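You operate a simulated robot arm through the tools that you are given. There is no shell and no other tool.

The job below is to be done with a simulated robot arm. You get a single attempt, and the scene is never put back.

JOB
Pump 2 doses of glue into the green cup.
Fine: stand the cup on the grey slide and leave it there; slide back out; white switch to CLOSED after pumping; no drips; pots, blocks and the other cup stay put.

The check looks at the end state, three seconds after you hand in, the way a careful person would. Anything else that was tipped, shoved, dropped, spilled or broken makes it a failure.

ROBOT AND FRAMES
A 7-joint arm with a fingered hand, fixed in place. Base frame: the origin is at the foot of the arm, x ahead of it, y to its left, z up. Lengths are in mm, angles in degrees, forces in N, time in s.
With the tool pointing down near the work surface it reaches from about 100 to 740 mm from the base axis. Its first joint turns from -69.0 to 172.0 degrees. Payload 3.4 kg.
The tool frame sits at the grasp point between the pads (the TCP): z along the fingers, y along the line on which they close. The tips reach 39 mm beyond it. The gripper opens to 180 mm. The gripper's body begins 111 mm behind the TCP. The gripper is a hand of 3 fingers: y runs from the thumb to the fingers, the wrist lies at [0, 0, -262] in the tool frame, and closing takes about 1.5 s.
Orientation is that of the tool frame in the base frame, as a unit quaternion [x, y, z, w]. With the fingers straight down and closing along the base's y, the tool's x points along the base's -x, its y along +y and its z along -z.

CONTROLS
- The arm moves only by the tool play_rows. Its argument "moves" is a list of rows, each a list of 3 entries, a list of its own where there are three numbers: the shift along the tool's x, y, z in mm, then the turn, a rotation vector about the tool's x, y, z in degrees, then the gripper command, from -1 (fully open) to 1 (shut), values between in proportion. In form: [[[dx, dy, dz], [ax, ay, az], hand], ...]. A call has 1 to 20 rows; each row shifts and turns the commanded pose from where the row before left it, along the tool's axes as they then stand. Each row takes 0.2 s and may step no farther than 50 mm and 8.6 degrees from the row before; otherwise, or with a gripper value out of range, the whole call is refused. Where a pose cannot be reached the arm comes as near as it can. A force on the tool above 40 N (or 10 N above the force at the start of the call, whichever is more), or a blocked arm, ends the call early, and 0.2 s more pass. The fingers move at their own pace (about 72 mm/s each) and stop on an object; they squeeze with about 30 N. The grip force told is the motor's: it shows also when the fingers shut on nothing. Time passes only in rows, and 0.2 s behind the last, so rows that do not move let the fingers close. The reply holds the time, the measured pose of the TCP, the force on the tool along the base axes, the opening and the grip force, in the units named above and with some noise, with the torque about the TCP (base axes, N m) and any sound that the robot's microphone picked up.
- Cameras (640 x 400 px; columns grow to the right, rows downward): "scene" is fixed at [218, -651.1, 1650.7]; the picture's right is [0.82, -0.57, 0.00], its down [-0.48, -0.69, -0.54] and it looks along [0.31, 0.45, -0.84] (base axes); focal length 299 px, centre (320, 200). "wrist" rides on the gripper at [63, -36, -128] in the tool frame; the picture's right is [0.50, 0.87, 0.00], its down [-0.75, 0.44, -0.49] and it looks along [-0.43, 0.25, 0.87] (tool axes); focal length 226 px, centre (320, 200). There is no depth. A picture from a camera that has moved, and an enlarged one, comes with that camera's place and axes in the base frame and with its lens.
- camera(camera): a new picture of that camera. No time passes.
- move_column(by): slides the trunk up (or, below 0, down) by that many mm; the arm rides with it, the base frame stays. It gives what a move gives, with no picture.
- grasp_type(shape): the hand has 3 fingers and takes this shape, open, in about a second: jaw (thumb against the fingers, like two jaws); tri (thumb and two fingers); tip (a fingertip pinch); poke (one finger out to press); point (the index stretched); flat (the hand flat); cup (the hand cupped); fist (a fist). The gripper value then closes the fingers along that shape, each until it touches; the sizes above hold for jaw. It gives what a move gives, with no picture.
- close_up(camera, box): a new picture of the part [left, top, right, bottom] of that camera's present view, enlarged. No time passes.
- hand_in(): hands the job in; it is judged then, once.

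Nothing tells you positions but the pictures and the camera data. Unless the task says otherwise, let go and move clear before handing in.

The tools are called after ">>>" as name(argument=value, ...) on one line, values as JSON. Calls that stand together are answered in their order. play_rows: Moves the arm, as the interface text tells. Its arguments: {"type":"object","properties":{"moves":{"type":"array","items":{"type":"array"}}},"required":["moves"]} The other tools are called the same way: move_column (by) slides the trunk up or down; grasp_type (shape) gives the hand a shape; camera (camera) takes a picture; close_up (camera, box) takes an enlarged picture of a part of a camera's view; hand_in () hands the job in.

At the start:

```text
clock: 0.0
tcp_pos: [404.2, -258.8, 1300.6]
orientation: [0.002, 1.0, 0.0, 0.0]
force: [-0.6, 0.2, 0.0]
moment: [0.02, 0.01, -0.03]
finger_gap: 180.0
gripper_force: 0.0
shape: jaw
trunk travel left (down, up): [-425.0, 117.0]
```

scene: 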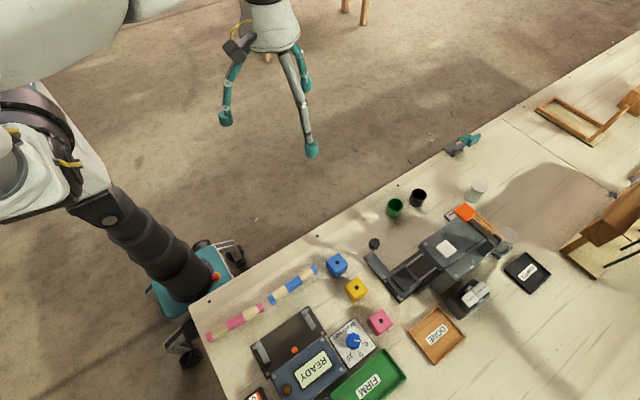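
wrist: 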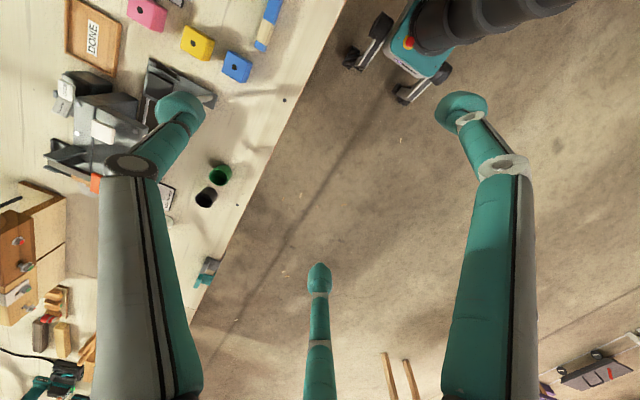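

I see a table with a green cup and a dark cup, a dispenser device with a grey slide, blocks and trays. I'll look closer before moving.

>>> close_up(camera="scene", box=[350, 170, 550, 330])

>>> close_up(camera="scene", box=[200, 240, 440, 400])

>>> close_up(camera="wrist", box=[20, 40, 260, 240])

```text
2.50 times, centred on (450, 250) of scene
camera zoom: at [218.0, -651.1, 1650.7], right [0.82, -0.57, 0.0], down [-0.48, -0.69, -0.54], along [0.31, 0.45, -0.84], focal length 747 px, centre (-5, 75)
```

zoom: 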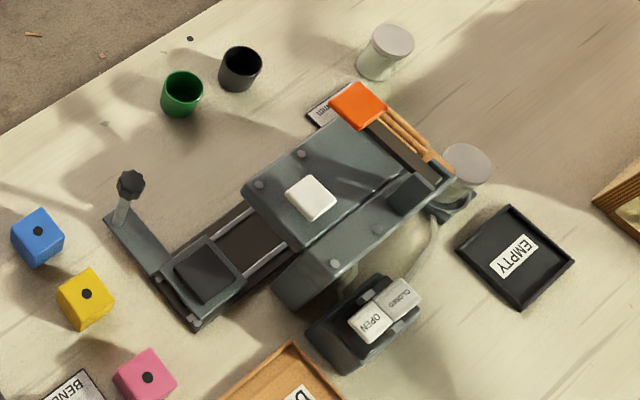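

```text
2.50 times, centred on (320, 320) of scene
camera zoom: at [218.0, -651.1, 1650.7], right [0.82, -0.57, 0.0], down [-0.48, -0.69, -0.54], along [0.31, 0.45, -0.84], focal length 747 px, centre (320, -100)
```

zoom: 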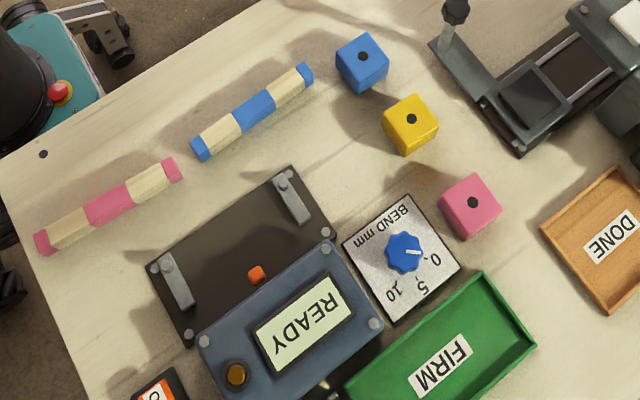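

```text
2.00 times, centred on (140, 140) of wrist
camera zoom: at [340.9, -295.5, 1428.2], right [-0.5, 0.87, 0.0], down [0.75, 0.43, 0.49], along [0.43, 0.25, -0.87], focal length 452 px, centre (680, 320)
```

zoom: 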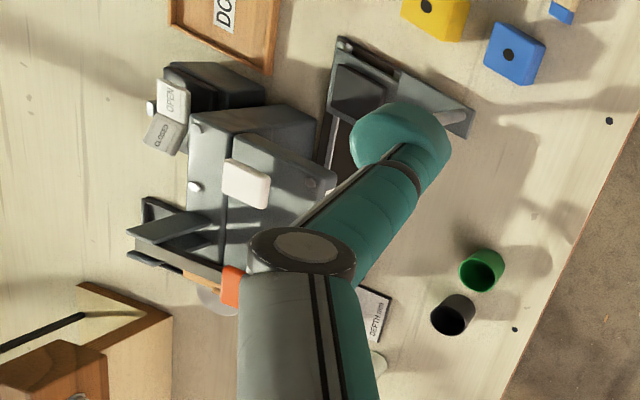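

The cups stand near (660, -400, ~900) in base coordinates, and the machine is behind them at about (650, -580). I'll move the hand closer, still high above the table, for a better wrist view.

>>> play_rows(moves=[[[-15, -35, 0], [0, 0, 0], -1], [[-15, -35, 0], [0, 0, 0], -1], [[-15, -35, 0], [0, 0, 0], -1], [[-15, -35, 0], [0, 0, 0], -1], [[0, 0, 0], [0, 0, 0], -1]])

>>> camera(camera="wrist")

>>> camera(camera="scene")

```text
clock: 1.2
tcp_pos: [463.6, -393.7, 1303.3]
orientation: [0.001, 1.0, 0.0, 0.0]
force: [-0.4, -0.1, 0.0]
moment: [-0.01, 0.03, 0.02]
finger_gap: 180.2
gripper_force: 0.0
shape: jaw
trunk travel left (down, up): [-425.0, 117.0]
```

```text
taken
camera wrist: at [399.4, -430.3, 1431.2], right [-0.5, 0.87, 0.0], down [0.75, 0.43, 0.49], along [0.43, 0.24, -0.87], focal length 226 px, centre (320, 200)
```

wrist: 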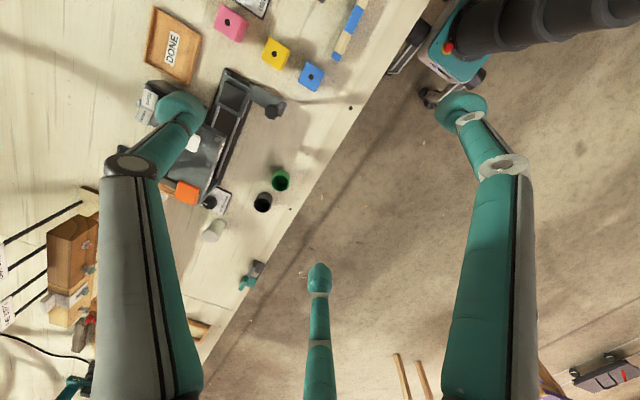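

```text
taken
```

scene: 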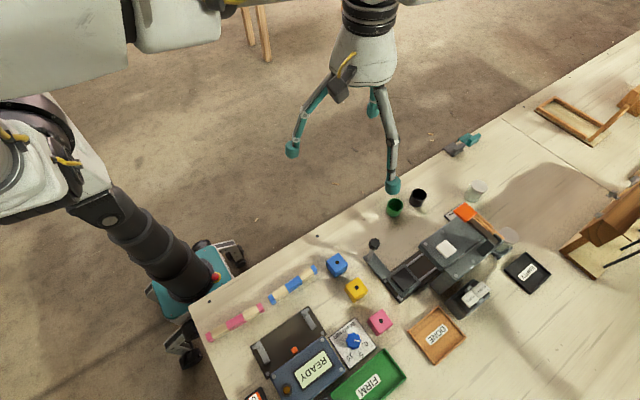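

The finger blocks the machine in the wrist view. I'll turn the hand 90° about the vertical so the camera looks towards -y, onto the machine.

>>> play_rows(moves=[[[0, 0, 0], [0, 0, 8.2], -1], [[0, 0, 0], [0, 0, 8.2], -1], [[0, 0, 0], [0, 0, 8.2], -1], [[0, 0, 0], [0, 0, 8.2], -1], [[0, 0, 0], [0, 0, 8.2], -1], [[0, 0, 0], [0, 0, 8.2], -1], [[0, 0, 0], [0, 0, 8.2], -1], [[0, 0, 0], [0, 0, 8.2], -1], [[0, 0, 0], [0, 0, 8.2], -1], [[0, 0, 0], [0, 0, 8.2], -1], [[0, 0, 0], [0, 0, 8.0], -1], [[0, 0, 0], [0, 0, 0], -1]])

>>> camera(camera="wrist")

```text
clock: 3.8
tcp_pos: [463.9, -411.7, 1301.5]
orientation: [0.706, 0.708, 0.002, -0.001]
force: [0.3, 0.2, 0.5]
moment: [0.02, -0.02, -0.01]
finger_gap: 179.9
gripper_force: 0.1
shape: jaw
out of reach, approached as far as the arm can: row 11
trunk travel left (down, up): [-425.0, 117.0]
```

```text
taken
camera wrist: at [426.7, -351.2, 1430.0], right [0.86, 0.5, 0.0], down [0.44, -0.76, 0.49], along [0.25, -0.42, -0.87], focal length 226 px, centre (320, 200)
```

wrist: 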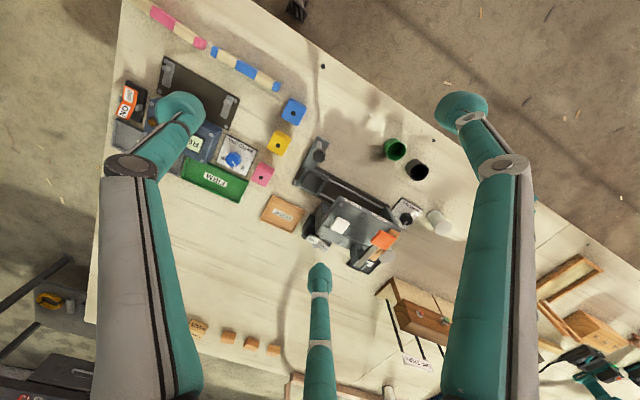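

Now the machine is between the fingers. I'll enlarge that part.

>>> close_up(camera="wrist", box=[280, 120, 440, 280])

>>> close_up(camera="wrist", box=[240, 80, 460, 220])

>>> close_up(camera="wrist", box=[300, 190, 400, 270])

>>> close_up(camera="scene", box=[430, 190, 530, 260])

>>> close_up(camera="scene", box=[400, 250, 510, 330])

```text
2.50 times, centred on (360, 200) of wrist
camera zoom: at [426.7, -351.2, 1430.0], right [0.86, 0.5, 0.0], down [0.44, -0.76, 0.49], along [0.25, -0.42, -0.87], focal length 565 px, centre (220, 200)
```

zoom: 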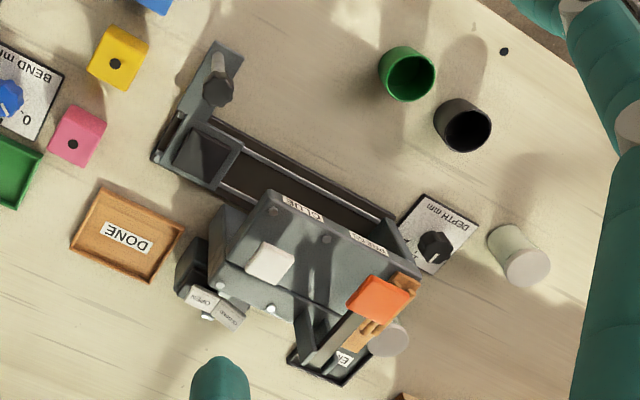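

```text
2.86 times, centred on (350, 150) of wrist
camera zoom: at [426.7, -351.2, 1430.0], right [0.86, 0.5, 0.0], down [0.44, -0.76, 0.49], along [0.25, -0.42, -0.87], focal length 646 px, centre (234, 343)
```

zoom: 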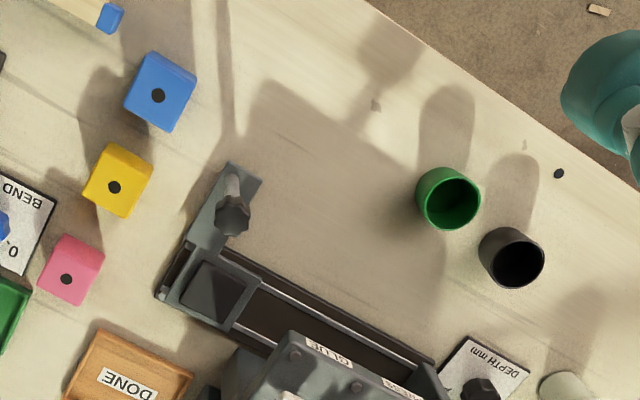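

```text
5.00 times, centred on (350, 230) of wrist
camera zoom: at [426.7, -351.2, 1430.0], right [0.86, 0.5, 0.0], down [0.44, -0.76, 0.49], along [0.25, -0.42, -0.87], focal length 1130 px, centre (170, 50)
```

zoom: 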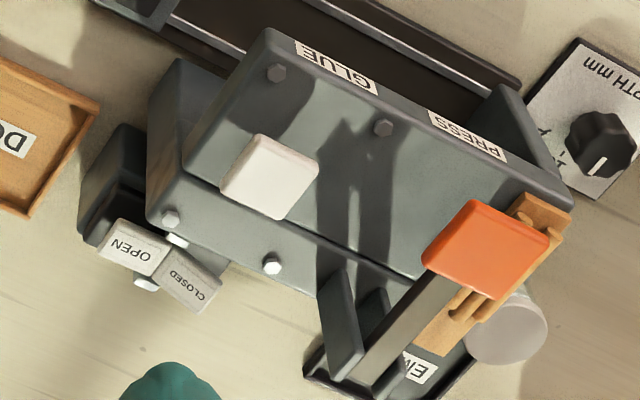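

```text
5.71 times, centred on (480, 225) of scene
camera zoom: at [218.0, -651.1, 1650.7], right [0.82, -0.57, 0.0], down [-0.48, -0.69, -0.54], along [0.31, 0.45, -0.84], focal length 1707 px, centre (-594, 57)
```

zoom: 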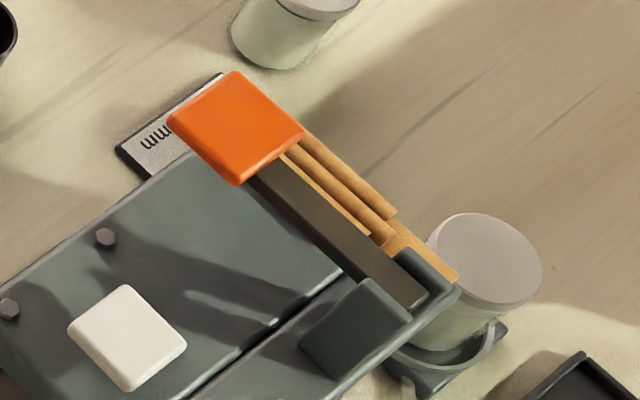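

```text
5.00 times, centred on (455, 290) of scene
camera zoom: at [218.0, -651.1, 1650.7], right [0.82, -0.57, 0.0], down [-0.48, -0.69, -0.54], along [0.31, 0.45, -0.84], focal length 1494 px, centre (-355, -250)
```

zoom: 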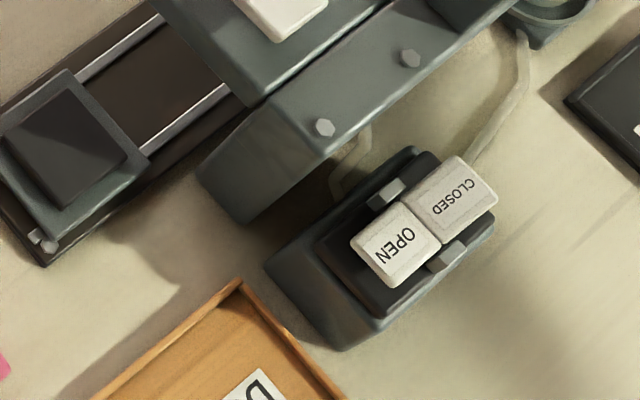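

The machine: GLUE pad (white) near (617, -584, 1013), an orange PRESS lever, the slide seat near (535, -570), the slide knob near (499, -474, 988), and the OPEN/CLOSED rocker near (607–641, -696, 952). I'll lower the trunk to get closer views.

>>> move_column(by=-180)

>>> camera(camera="wrist")

>>> camera(camera="scene")

```text
clock: 5.8
tcp_pos: [483.1, -414.7, 1089.3]
orientation: [0.705, 0.708, -0.023, -0.026]
force: [-0.4, -0.2, 0.4]
moment: [0.0, 0.0, 0.0]
finger_gap: 179.8
gripper_force: 0.1
shape: jaw
trunk travel left (down, up): [-245.0, 297.0]
```

```text
taken
camera wrist: at [455.3, -351.8, 1220.0], right [0.86, 0.5, -0.06], down [0.47, -0.75, 0.46], along [0.18, -0.42, -0.89], focal length 226 px, centre (320, 200)
```

wrist: 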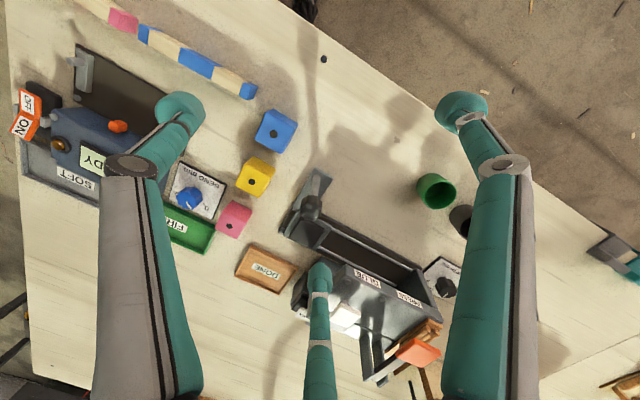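

```text
taken
```

scene: 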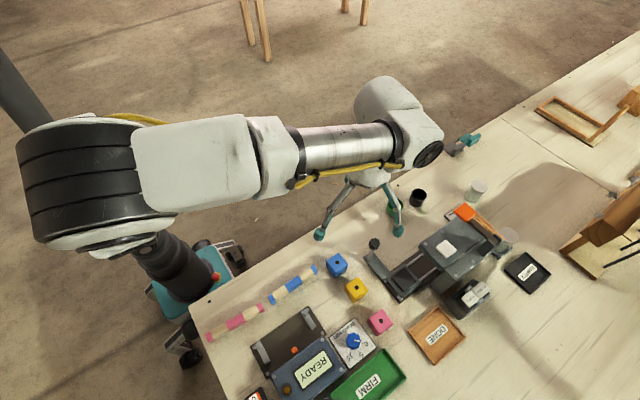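

>>> close_up(camera="wrist", box=[270, 160, 470, 285])

>>> close_up(camera="wrist", box=[280, 250, 460, 380])

>>> close_up(camera="scene", box=[360, 170, 520, 310])

```text
3.20 times, centred on (370, 222) of wrist
camera zoom: at [455.3, -351.8, 1220.0], right [0.86, 0.5, -0.06], down [0.47, -0.75, 0.46], along [0.18, -0.42, -0.89], focal length 723 px, centre (160, 128)
```

zoom: 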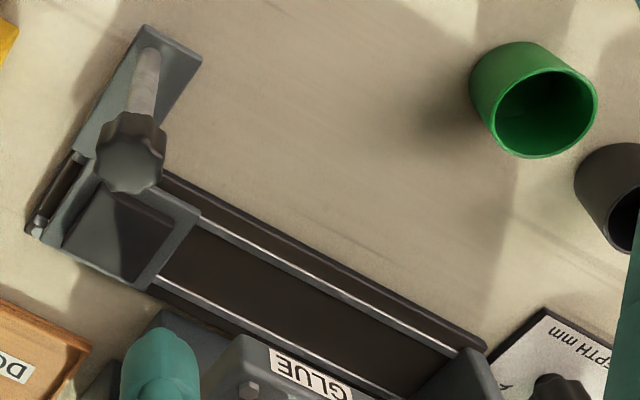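

```text
3.08 times, centred on (370, 315) of wrist
camera zoom: at [455.3, -351.8, 1220.0], right [0.86, 0.5, -0.06], down [0.47, -0.75, 0.46], along [0.18, -0.42, -0.89], focal length 696 px, centre (166, -154)
```

zoom: 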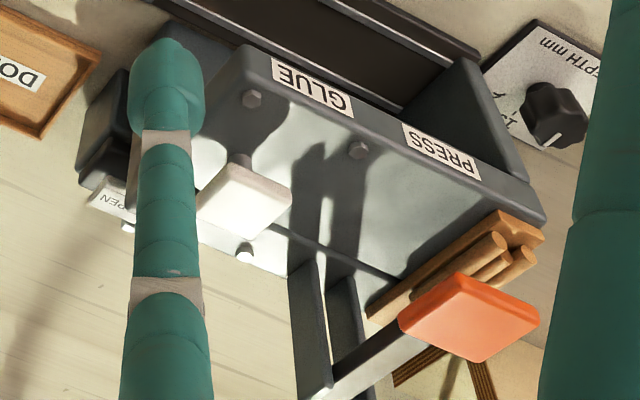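

```text
2.86 times, centred on (440, 240) of scene
camera zoom: at [218.0, -651.1, 1650.7], right [0.82, -0.57, 0.0], down [-0.48, -0.69, -0.54], along [0.31, 0.45, -0.84], focal length 854 px, centre (-23, 86)
```

zoom: 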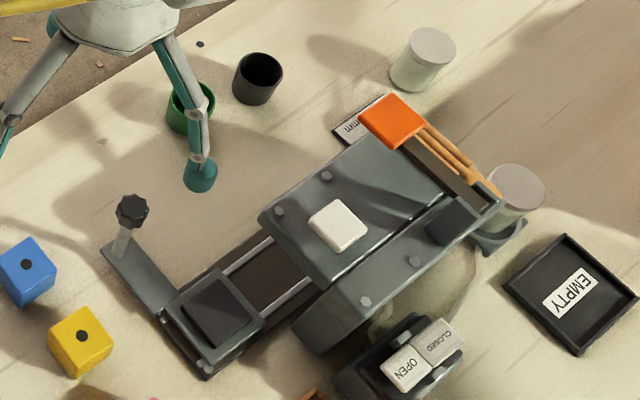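

The machine is aligned with x: glue station at x≈617, slide seat at (535, -572), knob post at (498, -473). Next I'll turn the hand back 45° so tool -x points radially outward.

>>> play_rows(moves=[[[0, 0, 0], [0, 0, -7.5], -1], [[0, 0, 0], [0, 0, -7.5], -1], [[0, 0, 0], [0, 0, -7.5], -1], [[0, 0, 0], [0, 0, -7.5], -1], [[0, 0, 0], [0, 0, -7.5], -1], [[0, 0, 0], [0, 0, -7.5], -1], [[0, 0, 0], [0, 0, 0], -1]])

>>> camera(camera="wrist")

```text
clock: 7.4
tcp_pos: [483.7, -412.5, 1088.7]
orientation: [0.38, 0.924, -0.012, -0.035]
force: [-0.8, 0.3, 0.3]
moment: [0.02, 0.01, -0.02]
finger_gap: 180.1
gripper_force: 0.0
shape: jaw
trunk travel left (down, up): [-245.0, 297.0]
```

```text
taken
camera wrist: at [422.7, -395.6, 1221.3], right [0.25, 0.97, -0.01], down [0.88, -0.22, 0.43], along [0.41, -0.12, -0.9], focal length 226 px, centre (320, 200)
```

wrist: 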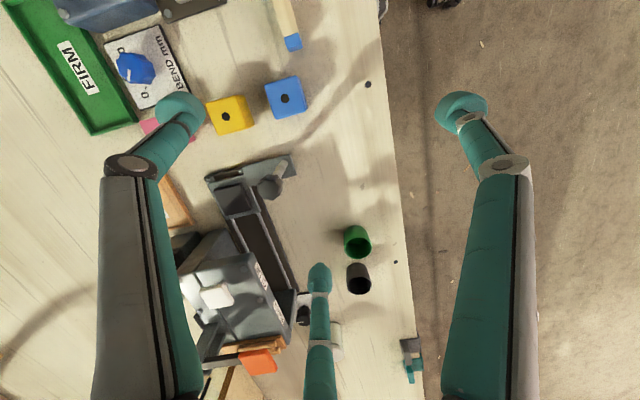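

The hand now faces outward. I'll test in free air how the fingers look partly closed.

>>> play_rows(moves=[[[0, 0, 0], [0, 0, 0], 0.3], [[0, 0, 0], [0, 0, 0], 0.3], [[0, 0, 0], [0, 0, 0], 0.3], [[0, 0, 0], [0, 0, 0], 0.3], [[0, 0, 0], [0, 0, 0], 0.3], [[0, 0, 0], [0, 0, 0], 0.3], [[0, 0, 0], [0, 0, 0], 0.3]])

>>> camera(camera="wrist")

>>> camera(camera="scene")

```text
clock: 9.0
tcp_pos: [483.6, -412.3, 1088.5]
orientation: [0.381, 0.924, -0.012, -0.035]
force: [0.2, 0.6, -0.1]
moment: [0.02, 0.02, -0.03]
finger_gap: 63.6
gripper_force: 0.0
shape: jaw
trunk travel left (down, up): [-245.0, 297.0]
```

```text
taken
camera wrist: at [422.7, -395.5, 1221.3], right [0.26, 0.97, -0.02], down [0.88, -0.22, 0.43], along [0.41, -0.12, -0.9], focal length 226 px, centre (320, 200)
```

wrist: 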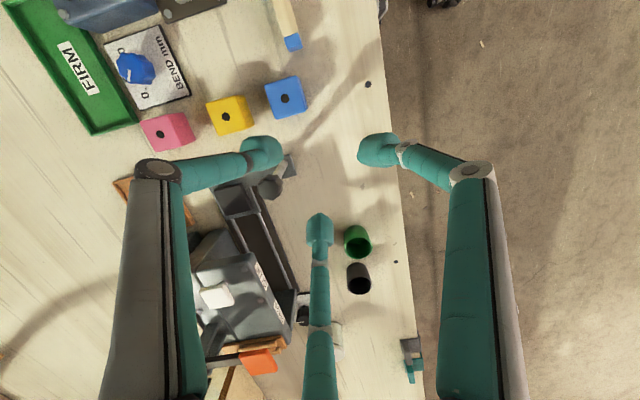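

```text
taken
```

scene: 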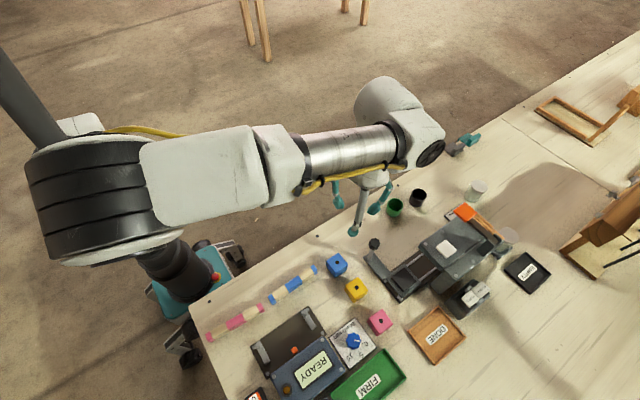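

The three fingers close radially. The cup (~49 mm wide) suits this grasp, with tool x turned to base -x so no finger points at the dark cup. I'll turn the hand, give it about 8° of outward tilt and move above the green cup, staying high.

>>> play_rows(moves=[[[0, 0, 0], [0, 0, -7.5], 0.3], [[0, 0, 0], [0, 0, -7.5], 0.3], [[0, 0, 0], [0, 0, -7.5], 0.3], [[0, 0, 0], [0, 0, -7.5], 0.3], [[0, 0, 0], [0, 0, -7.5], 0.3], [[0, 0, 0], [0, 0, -7.5], 0.3], [[0, 0, 0], [2.2, -5.5, 0], 0.3], [[0, 0, 0], [2.2, -5.5, 0], 0.3], [[0, 0, 0], [0, 0, 0], 0.3]])

```text
clock: 11.0
tcp_pos: [484.0, -413.4, 1087.2]
orientation: [-0.003, 0.998, -0.036, 0.059]
force: [-0.2, -0.6, 0.2]
moment: [0.02, -0.01, 0.04]
finger_gap: 63.4
gripper_force: 0.1
shape: jaw
trunk travel left (down, up): [-245.0, 297.0]
```

>>> play_rows(moves=[[[-27.9, 3.9, 14.3], [0, 0, 0], 0.3], [[-27.9, 3.9, 14.3], [0, 0, 0], 0.3], [[-27.9, 3.9, 14.3], [0, 0, 0], 0.3], [[-27.9, 3.9, 14.3], [0, 0, 0], 0.3], [[-27.9, 3.9, 14.3], [0, 0, 0], 0.3], [[-27.9, 3.9, 14.3], [0, 0, 0], 0.3], [[0, 0, 0], [0, 0, 0], 0.3]])

>>> camera(camera="wrist")

>>> camera(camera="scene")

```text
clock: 12.6
tcp_pos: [660.4, -394.7, 1020.7]
orientation: [-0.002, 0.998, -0.036, 0.059]
force: [-0.1, -0.2, 0.3]
moment: [0.0, -0.03, -0.02]
finger_gap: 63.4
gripper_force: 0.2
shape: jaw
trunk travel left (down, up): [-245.0, 297.0]
```

```text
taken
camera wrist: at [581.6, -422.3, 1143.2], right [-0.5, 0.86, -0.12], down [0.69, 0.48, 0.55], along [0.53, 0.19, -0.83], focal length 226 px, centre (320, 200)
```

wrist: 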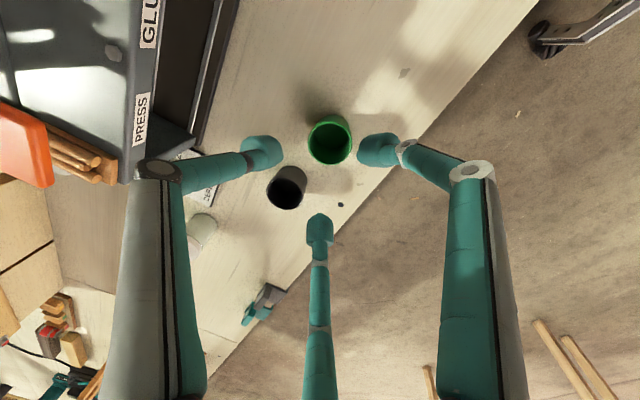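

```text
taken
```

scene: 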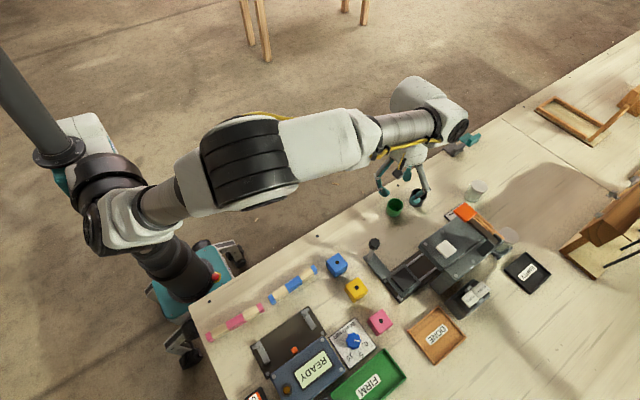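

>>> close_up(camera="wrist", box=[250, 90, 410, 230])

```text
2.86 times, centred on (330, 160) of wrist
camera zoom: at [581.6, -422.3, 1143.2], right [-0.5, 0.86, -0.12], down [0.69, 0.48, 0.55], along [0.53, 0.19, -0.83], focal length 646 px, centre (291, 314)
```

zoom: 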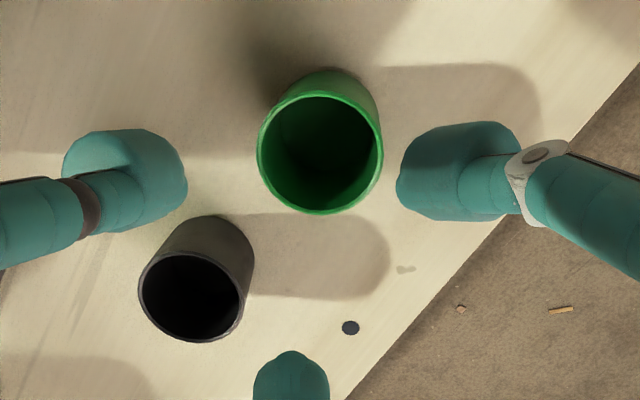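

Cup rim centre is about (660.5, -395.5, 911) and the table is at z≈879. I'll go down around the cup in two stages, keeping the fingers open.

>>> play_rows(moves=[[[3, 1.6, 18.3], [0, 0, 0], 0.3], [[3, 1.6, 18.3], [0, 0, 0], 0.3], [[3, 1.6, 18.3], [0, 0, 0], 0.3], [[0, 0, 0], [0, 0, 0], 0.3]])

>>> camera(camera="wrist")

>>> close_up(camera="scene", box=[350, 160, 480, 250])

```text
clock: 13.6
tcp_pos: [656.9, -394.5, 965.5]
orientation: [-0.003, 0.998, -0.037, 0.06]
force: [-0.6, 0.4, -0.1]
moment: [-0.02, 0.01, -0.01]
finger_gap: 63.3
gripper_force: 0.0
shape: jaw
trunk travel left (down, up): [-245.0, 297.0]
```

```text
taken
camera wrist: at [579.9, -421.8, 1087.3], right [-0.5, 0.86, -0.12], down [0.69, 0.48, 0.55], along [0.53, 0.19, -0.83], focal length 226 px, centre (320, 200)
```

wrist: 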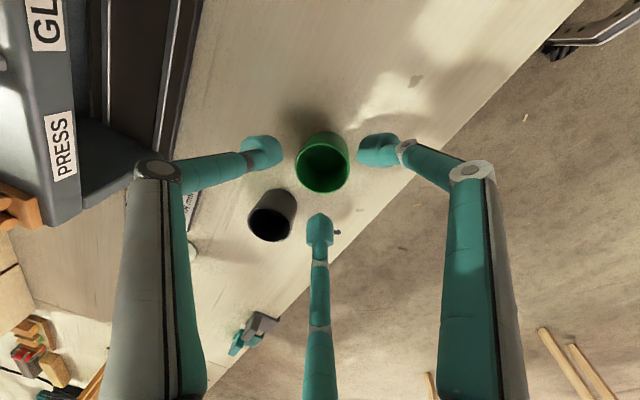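

```text
4.44 times, centred on (415, 205) of scene
camera zoom: at [218.0, -651.1, 1650.7], right [0.82, -0.57, 0.0], down [-0.48, -0.69, -0.54], along [0.31, 0.45, -0.84], focal length 1328 px, centre (-102, 178)
```

zoom: 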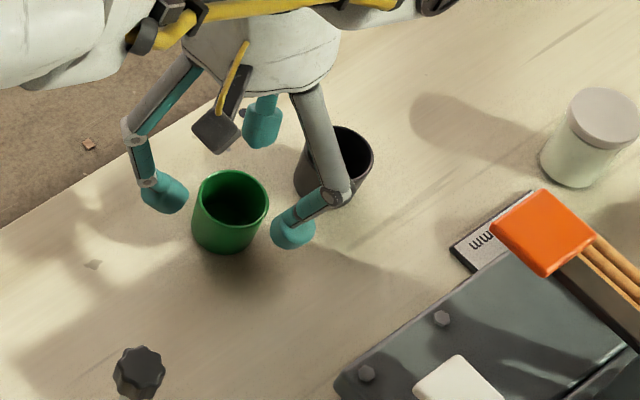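

The cup is well centred between the fingertips. I'll go down the last 37 mm.

>>> play_rows(moves=[[[2.2, 1.2, 12], [0, 0, 0], 0.3], [[2.2, 1.2, 12], [0, 0, 0], 0.3], [[2.2, 1.2, 12], [0, 0, 0], 0.3], [[0, 0, 0], [0, 0, 0], 0.3]])

>>> close_up(camera="wrist", box=[230, 90, 410, 270])

>>> close_up(camera="scene", box=[350, 160, 480, 250])

```text
clock: 14.6
tcp_pos: [655.8, -393.5, 928.6]
orientation: [-0.003, 0.998, -0.036, 0.06]
force: [-0.4, -0.1, -0.4]
moment: [-0.01, -0.02, -0.02]
finger_gap: 63.3
gripper_force: 0.1
shape: jaw
trunk travel left (down, up): [-245.0, 297.0]
```

```text
2.22 times, centred on (320, 180) of wrist
camera zoom: at [578.3, -421.4, 1050.9], right [-0.5, 0.86, -0.12], down [0.69, 0.48, 0.54], along [0.53, 0.19, -0.83], focal length 502 px, centre (320, 244)
```

zoom: 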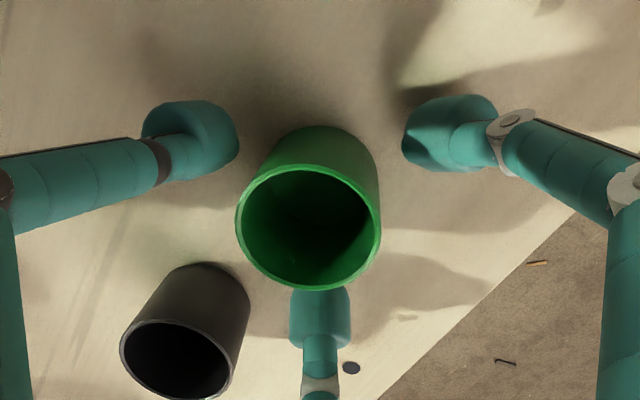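

```text
4.44 times, centred on (415, 205) of scene
camera zoom: at [218.0, -651.1, 1650.7], right [0.82, -0.57, 0.0], down [-0.48, -0.69, -0.54], along [0.31, 0.45, -0.84], focal length 1328 px, centre (-102, 178)
```

zoom: 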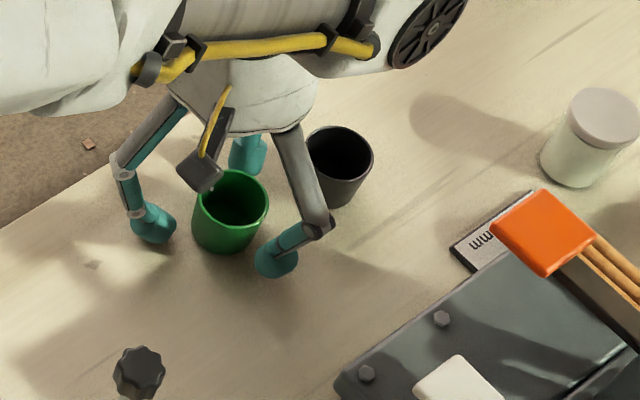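

The cup is centred between all three tips, so I'll close the fingers.

>>> play_rows(moves=[[[0, 0, 0], [0, 0, 0], 0.5], [[0, 0, 0], [0, 0, 0], 0.7], [[0, 0, 0], [0, 0, 0], 1], [[0, 0, 0], [0, 0, 0], 1], [[0, 0, 0], [0, 0, 0], 1], [[0, 0, 0], [0, 0, 0], 1]])

>>> close_up(camera="wrist", box=[230, 90, 410, 270])

>>> close_up(camera="scene", box=[350, 160, 480, 250])

```text
clock: 16.0
tcp_pos: [657.0, -393.1, 927.6]
orientation: [-0.003, 0.998, -0.036, 0.06]
force: [-0.6, 0.4, 0.4]
moment: [0.0, 0.05, -0.01]
finger_gap: 36.7
gripper_force: 30.3
shape: jaw
trunk travel left (down, up): [-245.0, 297.0]
```

```text
2.22 times, centred on (320, 180) of wrist
camera zoom: at [578.6, -421.4, 1050.8], right [-0.5, 0.86, -0.12], down [0.69, 0.48, 0.54], along [0.53, 0.19, -0.83], focal length 502 px, centre (320, 244)
```

zoom: 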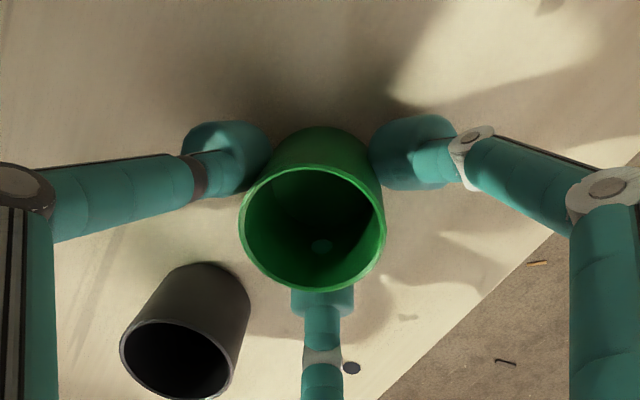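

```text
4.44 times, centred on (415, 205) of scene
camera zoom: at [218.0, -651.1, 1650.7], right [0.82, -0.57, 0.0], down [-0.48, -0.69, -0.54], along [0.31, 0.45, -0.84], focal length 1328 px, centre (-102, 178)
```

zoom: 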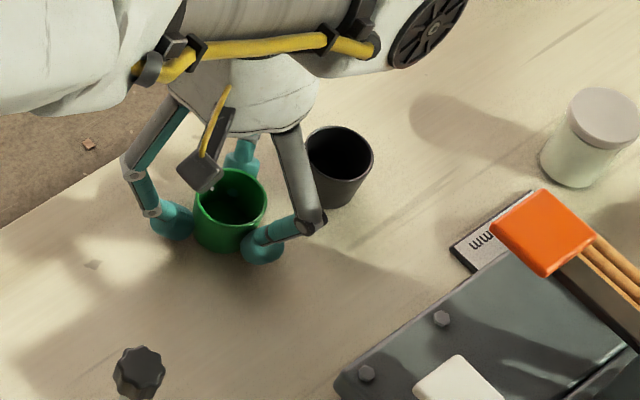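

The cup is gripped (gap 36.7, 30 N). I'll lift it straight up 100 mm.

>>> play_rows(moves=[[[-1.2, -0.7, -10], [0, 0, 0], 1], [[-2.15, -1.3, -18], [0, 0, 0], 1], [[-2.15, -1.3, -18], [0, 0, 0], 1], [[-2.15, -1.3, -18], [0, 0, 0], 1], [[-2.15, -1.3, -18], [0, 0, 0], 1], [[-2.15, -1.3, -18], [0, 0, 0], 1], [[0, 0, 0], [0, 0, 0], 1]])

>>> camera(camera="wrist")

>>> camera(camera="scene")

```text
clock: 17.6
tcp_pos: [656.1, -392.4, 1028.2]
orientation: [-0.003, 0.998, -0.037, 0.059]
force: [0.5, 0.8, 0.6]
moment: [-0.02, 0.04, -0.01]
finger_gap: 36.7
gripper_force: 29.5
shape: jaw
trunk travel left (down, up): [-245.0, 297.0]
```

```text
taken
camera wrist: at [577.8, -420.9, 1151.3], right [-0.5, 0.86, -0.12], down [0.69, 0.48, 0.54], along [0.53, 0.19, -0.83], focal length 226 px, centre (320, 200)
```

wrist: 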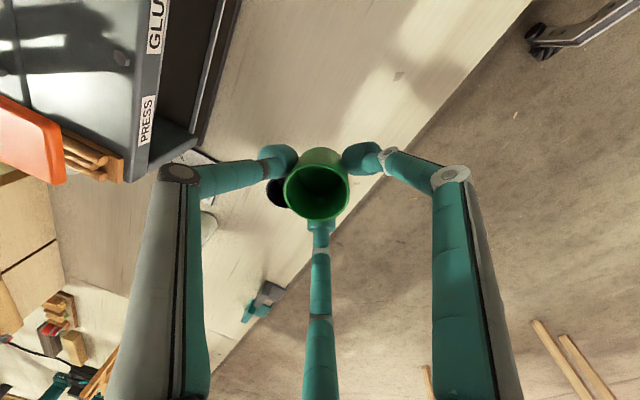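

```text
taken
```

scene: 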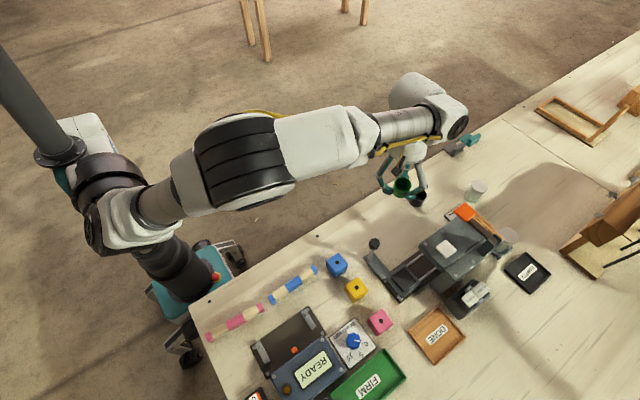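

The cup is held and upright. I'll raise the trunk by 75 mm so the arm clears the machine.

>>> move_column(by=75)

```text
clock: 18.7
tcp_pos: [655.1, -393.6, 1103.7]
orientation: [-0.003, 0.998, -0.037, 0.059]
force: [0.0, 0.1, 0.0]
moment: [-0.02, 0.02, 0.02]
finger_gap: 36.7
gripper_force: 30.4
shape: jaw
trunk travel left (down, up): [-320.0, 222.0]
```

>>> play_rows(moves=[[[20.8, -29.2, -0.4], [0, 0, 0], 1], [[20.8, -29.2, -0.4], [0, 0, 0], 1], [[20.8, -29.2, -0.4], [0, 0, 0], 1], [[20.8, -29.2, -0.4], [0, 0, 0], 1], [[20.8, -29.2, -0.4], [0, 0, 0], 1], [[20.8, -29.2, -0.4], [0, 0, 0], 1], [[0, 0, 0], [0, 0, 0], 1]])

>>> camera(camera="wrist")

>>> camera(camera="scene")

```text
clock: 20.3
tcp_pos: [532.1, -568.3, 1107.6]
orientation: [-0.003, 0.998, -0.036, 0.058]
force: [0.4, 0.7, -0.6]
moment: [-0.09, -0.01, -0.02]
finger_gap: 36.7
gripper_force: 30.0
shape: jaw
trunk travel left (down, up): [-320.0, 222.0]
```

```text
taken
camera wrist: at [454.3, -596.5, 1228.8], right [-0.5, 0.86, -0.12], down [0.69, 0.48, 0.54], along [0.52, 0.19, -0.83], focal length 226 px, centre (320, 200)
```

wrist: 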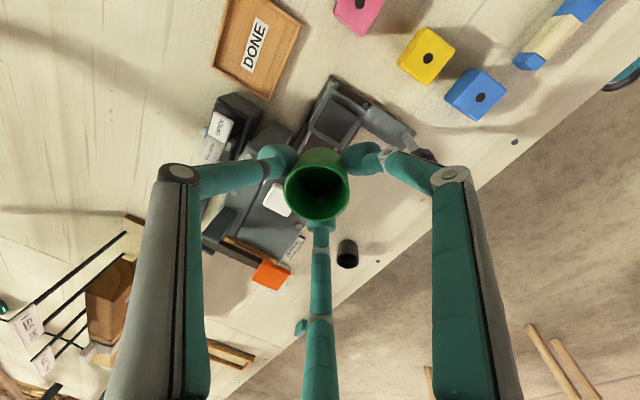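

```text
taken
```

scene: 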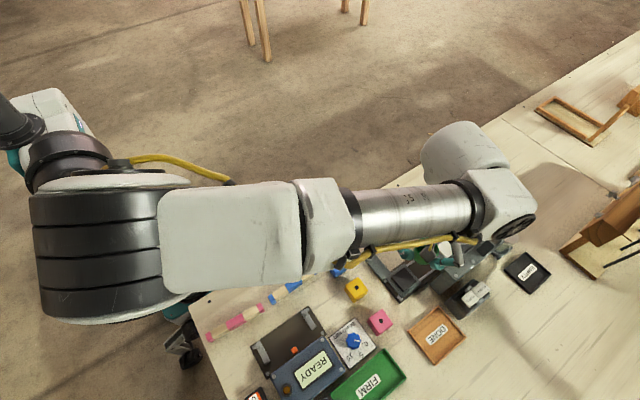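

Reached above the seat. I'll look at the seat and the machine's near end in detail.

>>> close_up(camera="wrist", box=[190, 60, 430, 230])

>>> close_up(camera="scene", box=[360, 220, 520, 330])

>>> close_up(camera="wrist", box=[190, 80, 290, 180])

```text
2.35 times, centred on (310, 145) of wrist
camera zoom: at [454.3, -596.5, 1228.8], right [-0.5, 0.86, -0.12], down [0.69, 0.48, 0.54], along [0.52, 0.19, -0.83], focal length 532 px, centre (344, 329)
```

zoom: 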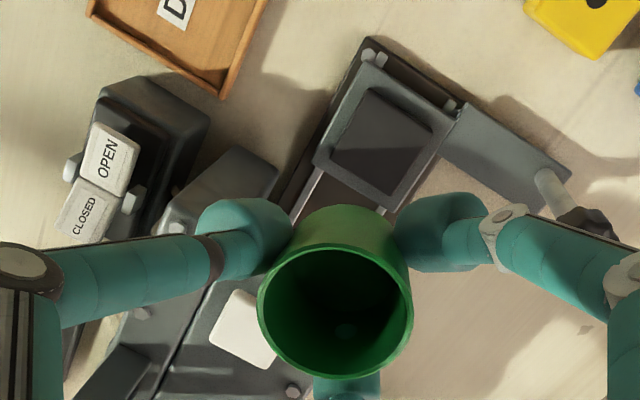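

```text
3.64 times, centred on (440, 275) of scene
camera zoom: at [218.0, -651.1, 1650.7], right [0.82, -0.57, 0.0], down [-0.48, -0.69, -0.54], along [0.31, 0.45, -0.84], focal length 1086 px, centre (-116, -73)
```

zoom: 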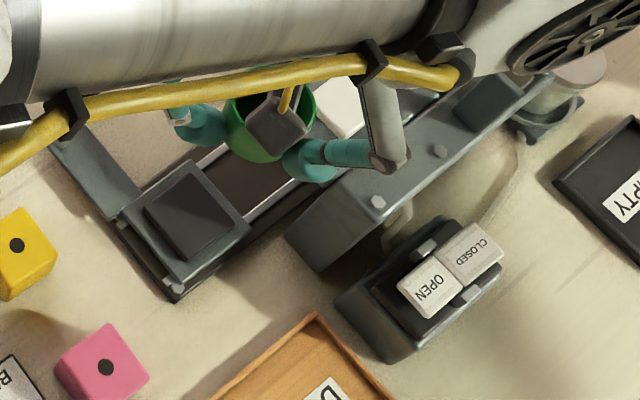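

```text
4.00 times, centred on (240, 130) of wrist
camera zoom: at [454.3, -596.5, 1228.8], right [-0.5, 0.86, -0.12], down [0.69, 0.48, 0.54], along [0.52, 0.19, -0.83], focal length 904 px, centre (640, 480)
```

zoom: 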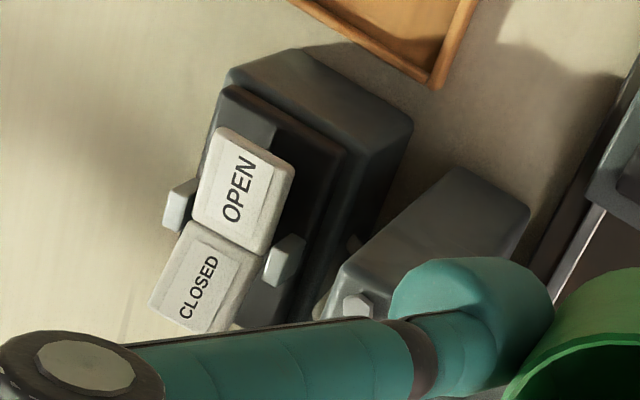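

>>> close_up(camera="wrist", box=[300, 70, 380, 150])

>>> close_up(camera="scene", box=[380, 255, 440, 305])

```text
5.00 times, centred on (340, 110) of wrist
camera zoom: at [454.3, -596.5, 1228.8], right [-0.5, 0.86, -0.12], down [0.69, 0.48, 0.54], along [0.52, 0.19, -0.83], focal length 1130 px, centre (220, 650)
```

zoom: 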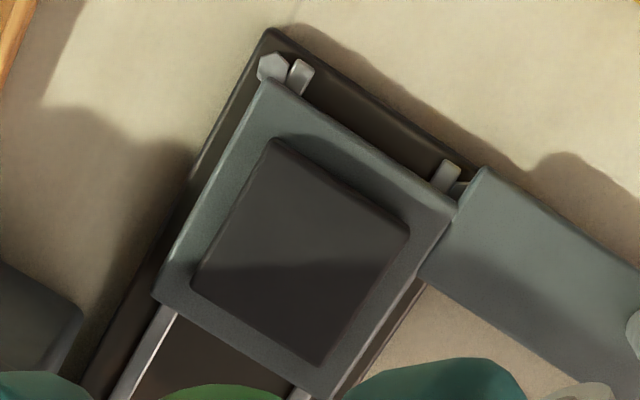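

```text
8.00 times, centred on (410, 280) of scene
camera zoom: at [218.0, -651.1, 1650.7], right [0.82, -0.57, 0.0], down [-0.48, -0.69, -0.54], along [0.31, 0.45, -0.84], focal length 2390 px, centre (-400, -440)
```

zoom: 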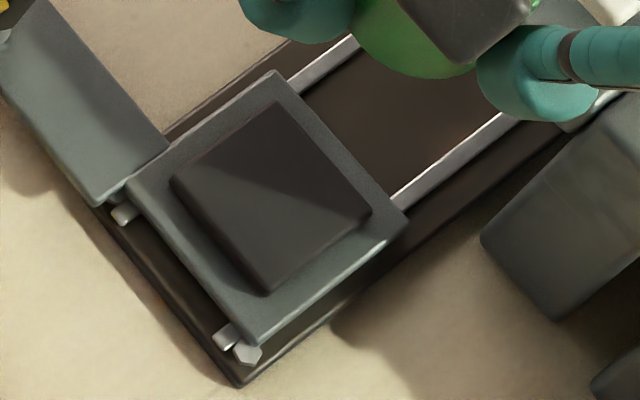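

The seat is a raised dark pad centred near (532.5, -571.5), top z≈907. I'll turn the hand +24° about the vertical so the fingers straddle clear of the head.

>>> play_rows(moves=[[[0, 0, 0], [-0.924, -0.578, -7.926], 1], [[0, 0, 0], [-0.924, -0.578, -7.926], 1], [[0, 0, 0], [-0.924, -0.578, -7.926], 1], [[0, 0, 0], [0, 0, 0], 1]])

```text
clock: 21.3
tcp_pos: [532.1, -567.7, 1105.5]
orientation: [-0.211, 0.975, -0.023, 0.066]
force: [0.0, -0.2, -0.8]
moment: [0.01, -0.03, -0.03]
finger_gap: 36.8
gripper_force: 29.7
shape: jaw
trunk travel left (down, up): [-320.0, 222.0]
```

>>> play_rows(moves=[[[2.9, 1.2, 18.4], [0, 0, 0], 1], [[2.9, 1.2, 18.4], [0, 0, 0], 1], [[2.9, 1.2, 18.4], [0, 0, 0], 1], [[2.9, 1.2, 18.4], [0, 0, 0], 1], [[0, 0, 0], [0, 0, 0], 1]])

>>> camera(camera="wrist")

>>> close_up(camera="scene", box=[360, 210, 520, 320])

```text
clock: 22.5
tcp_pos: [529.0, -569.5, 1031.5]
orientation: [-0.21, 0.975, -0.024, 0.066]
force: [-0.2, 0.7, -0.6]
moment: [-0.02, 0.02, 0.03]
finger_gap: 36.7
gripper_force: 30.2
shape: jaw
trunk travel left (down, up): [-320.0, 222.0]
```

```text
taken
camera wrist: at [468.5, -626.9, 1153.9], right [-0.8, 0.58, -0.12], down [0.44, 0.72, 0.54], along [0.41, 0.38, -0.83], focal length 226 px, centre (320, 200)
```

wrist: 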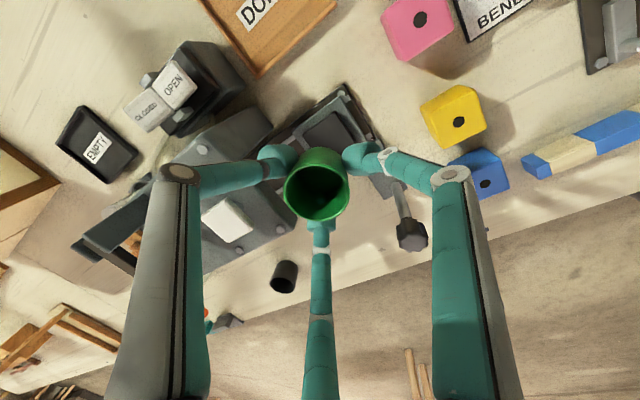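

```text
3.64 times, centred on (440, 265) of scene
camera zoom: at [218.0, -651.1, 1650.7], right [0.82, -0.57, 0.0], down [-0.48, -0.69, -0.54], along [0.31, 0.45, -0.84], focal length 1086 px, centre (-116, -36)
```

zoom: 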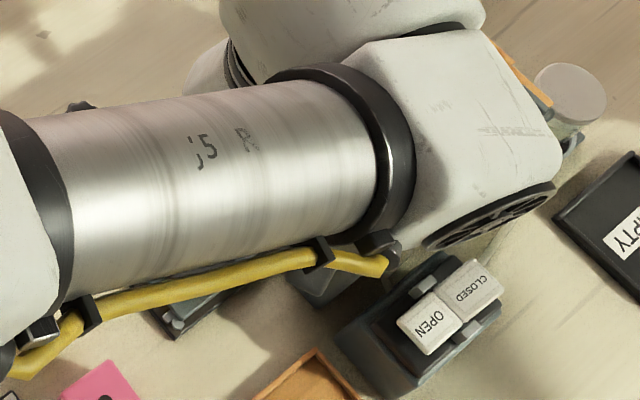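

>>> close_up(camera="wrist", box=[230, 70, 430, 230])

>>> close_up(camera="wrist", box=[60, 30, 260, 170])

```text
2.50 times, centred on (330, 150) of wrist
camera zoom: at [468.5, -626.9, 1153.9], right [-0.8, 0.58, -0.12], down [0.44, 0.72, 0.54], along [0.41, 0.38, -0.83], focal length 565 px, centre (295, 325)
```

zoom: 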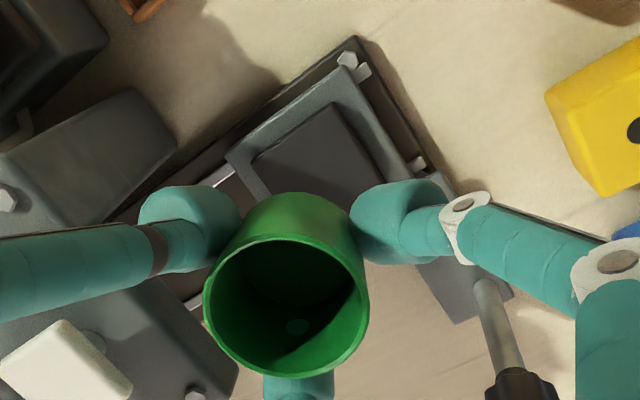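

```text
2.86 times, centred on (160, 100) of wrist
camera zoom: at [468.5, -626.9, 1153.9], right [-0.8, 0.58, -0.12], down [0.44, 0.72, 0.54], along [0.41, 0.38, -0.83], focal length 646 px, centre (777, 486)
```

zoom: 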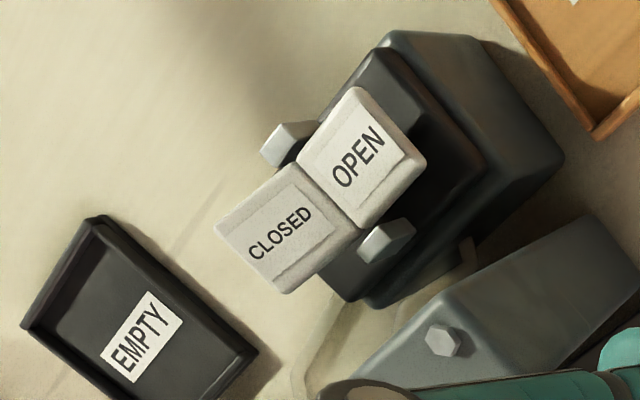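

>>> play_rows(moves=[[[1.95, 0.85, 13.8], [0, 0, 0], 1], [[1.95, 0.85, 13.8], [0, 0, 0], 1], [[1.95, 0.85, 13.8], [0, 0, 0], 1], [[1.95, 0.85, 13.8], [0, 0, 0], 1], [[0, 0, 0], [0, 0, 0], 1]])

>>> close_up(camera="wrist", box=[200, 60, 440, 260])

```text
clock: 23.7
tcp_pos: [527.9, -572.4, 974.6]
orientation: [-0.209, 0.975, -0.025, 0.067]
force: [-0.8, 0.0, -0.8]
moment: [0.02, -0.01, -0.04]
finger_gap: 36.6
gripper_force: 29.7
shape: jaw
trunk travel left (down, up): [-320.0, 222.0]
```

```text
2.00 times, centred on (320, 160) of wrist
camera zoom: at [468.3, -629.0, 1097.5], right [-0.8, 0.58, -0.12], down [0.44, 0.72, 0.54], along [0.4, 0.38, -0.83], focal length 452 px, centre (320, 280)
```

zoom: 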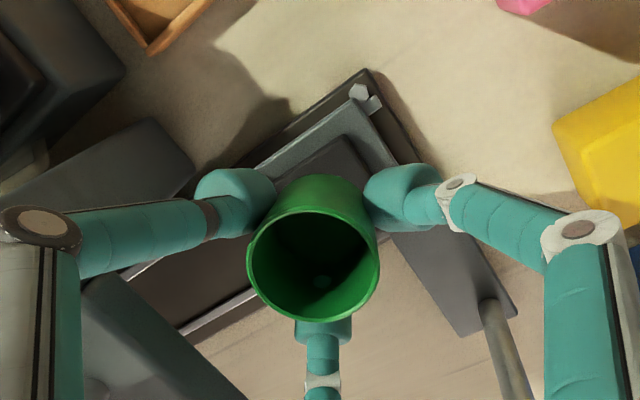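

>>> play_rows(moves=[[[0.4, 1.1, 6], [0, 0, 0], 1], [[0.4, 1.1, 6], [0, 0, 0], 1], [[0.24, 0.15, 2], [0, 0, 0], 1], [[0, 0, 0], [0, 0, 0], 1]])

>>> close_up(camera="wrist", box=[200, 60, 440, 260])

```text
clock: 24.7
tcp_pos: [528.4, -570.1, 960.4]
orientation: [-0.211, 0.975, -0.023, 0.066]
force: [0.2, -0.3, -1.3]
moment: [0.0, 0.01, 0.01]
finger_gap: 36.9
gripper_force: 29.9
shape: jaw
trunk travel left (down, up): [-320.0, 222.0]
```

```text
2.00 times, centred on (320, 160) of wrist
camera zoom: at [468.9, -627.2, 1082.9], right [-0.8, 0.58, -0.12], down [0.44, 0.72, 0.54], along [0.4, 0.38, -0.83], focal length 452 px, centre (320, 280)
```

zoom: 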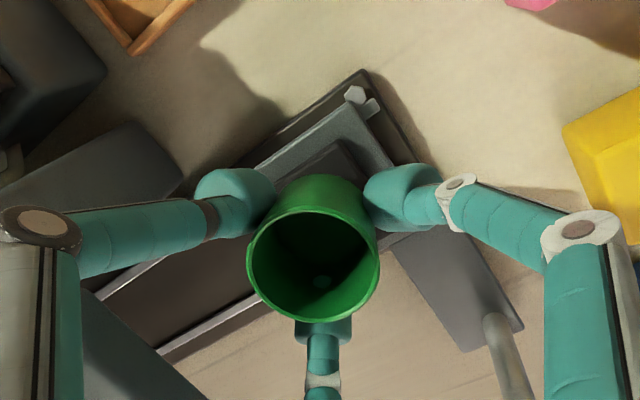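

>>> play_rows(moves=[[[0.18, 0.11, 1.5], [0, 0, 0], 1], [[0.18, 0.11, 1.5], [0, 0, 0], 1], [[0, 0, 0], [0, 0, 0], 1]])

```text
clock: 25.5
tcp_pos: [529.1, -570.6, 956.3]
orientation: [-0.211, 0.975, -0.024, 0.066]
force: [0.2, 0.7, -0.1]
moment: [0.06, 0.01, 0.0]
finger_gap: 36.6
gripper_force: 30.1
shape: jaw
trunk travel left (down, up): [-320.0, 222.0]
```

>>> play_rows(moves=[[[0.15, 0.09, 1.2], [0, 0, 0], 1], [[0.15, 0.09, 1.2], [0, 0, 0], 1], [[0, 0, 0], [0, 0, 0], 1]])

```text
clock: 26.3
tcp_pos: [528.2, -569.2, 955.3]
orientation: [-0.21, 0.975, -0.025, 0.065]
force: [-0.2, 0.2, -0.5]
moment: [0.04, 0.0, 0.02]
finger_gap: 36.7
gripper_force: 29.9
shape: jaw
trunk travel left (down, up): [-320.0, 222.0]
```

>>> play_rows(moves=[[[0.15, 0.09, 1.2], [0, 0, 0], 1], [[0.15, 0.09, 1.2], [0, 0, 0], 1], [[0, 0, 0], [0, 0, 0], 1]])

>>> close_up(camera="wrist", box=[260, 100, 380, 220])

```text
clock: 27.1
tcp_pos: [529.4, -568.7, 952.1]
orientation: [-0.211, 0.975, -0.025, 0.066]
force: [-0.3, -0.7, 4.0]
moment: [0.01, 0.05, 0.0]
finger_gap: 37.1
gripper_force: 30.4
shape: jaw
trunk travel left (down, up): [-320.0, 222.0]
```

```text
3.33 times, centred on (320, 160) of wrist
camera zoom: at [469.1, -626.9, 1075.6], right [-0.8, 0.58, -0.12], down [0.44, 0.72, 0.54], along [0.4, 0.38, -0.83], focal length 754 px, centre (320, 333)
```

zoom: 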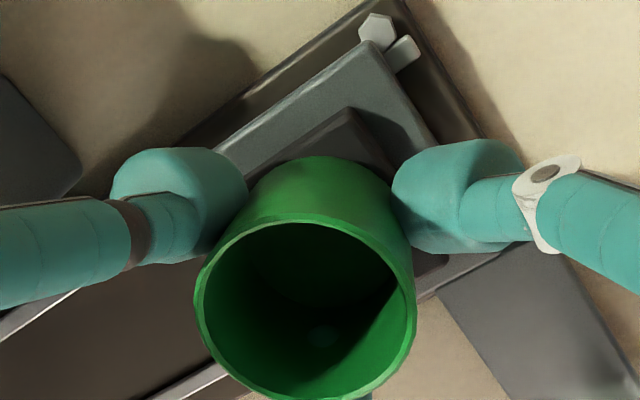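

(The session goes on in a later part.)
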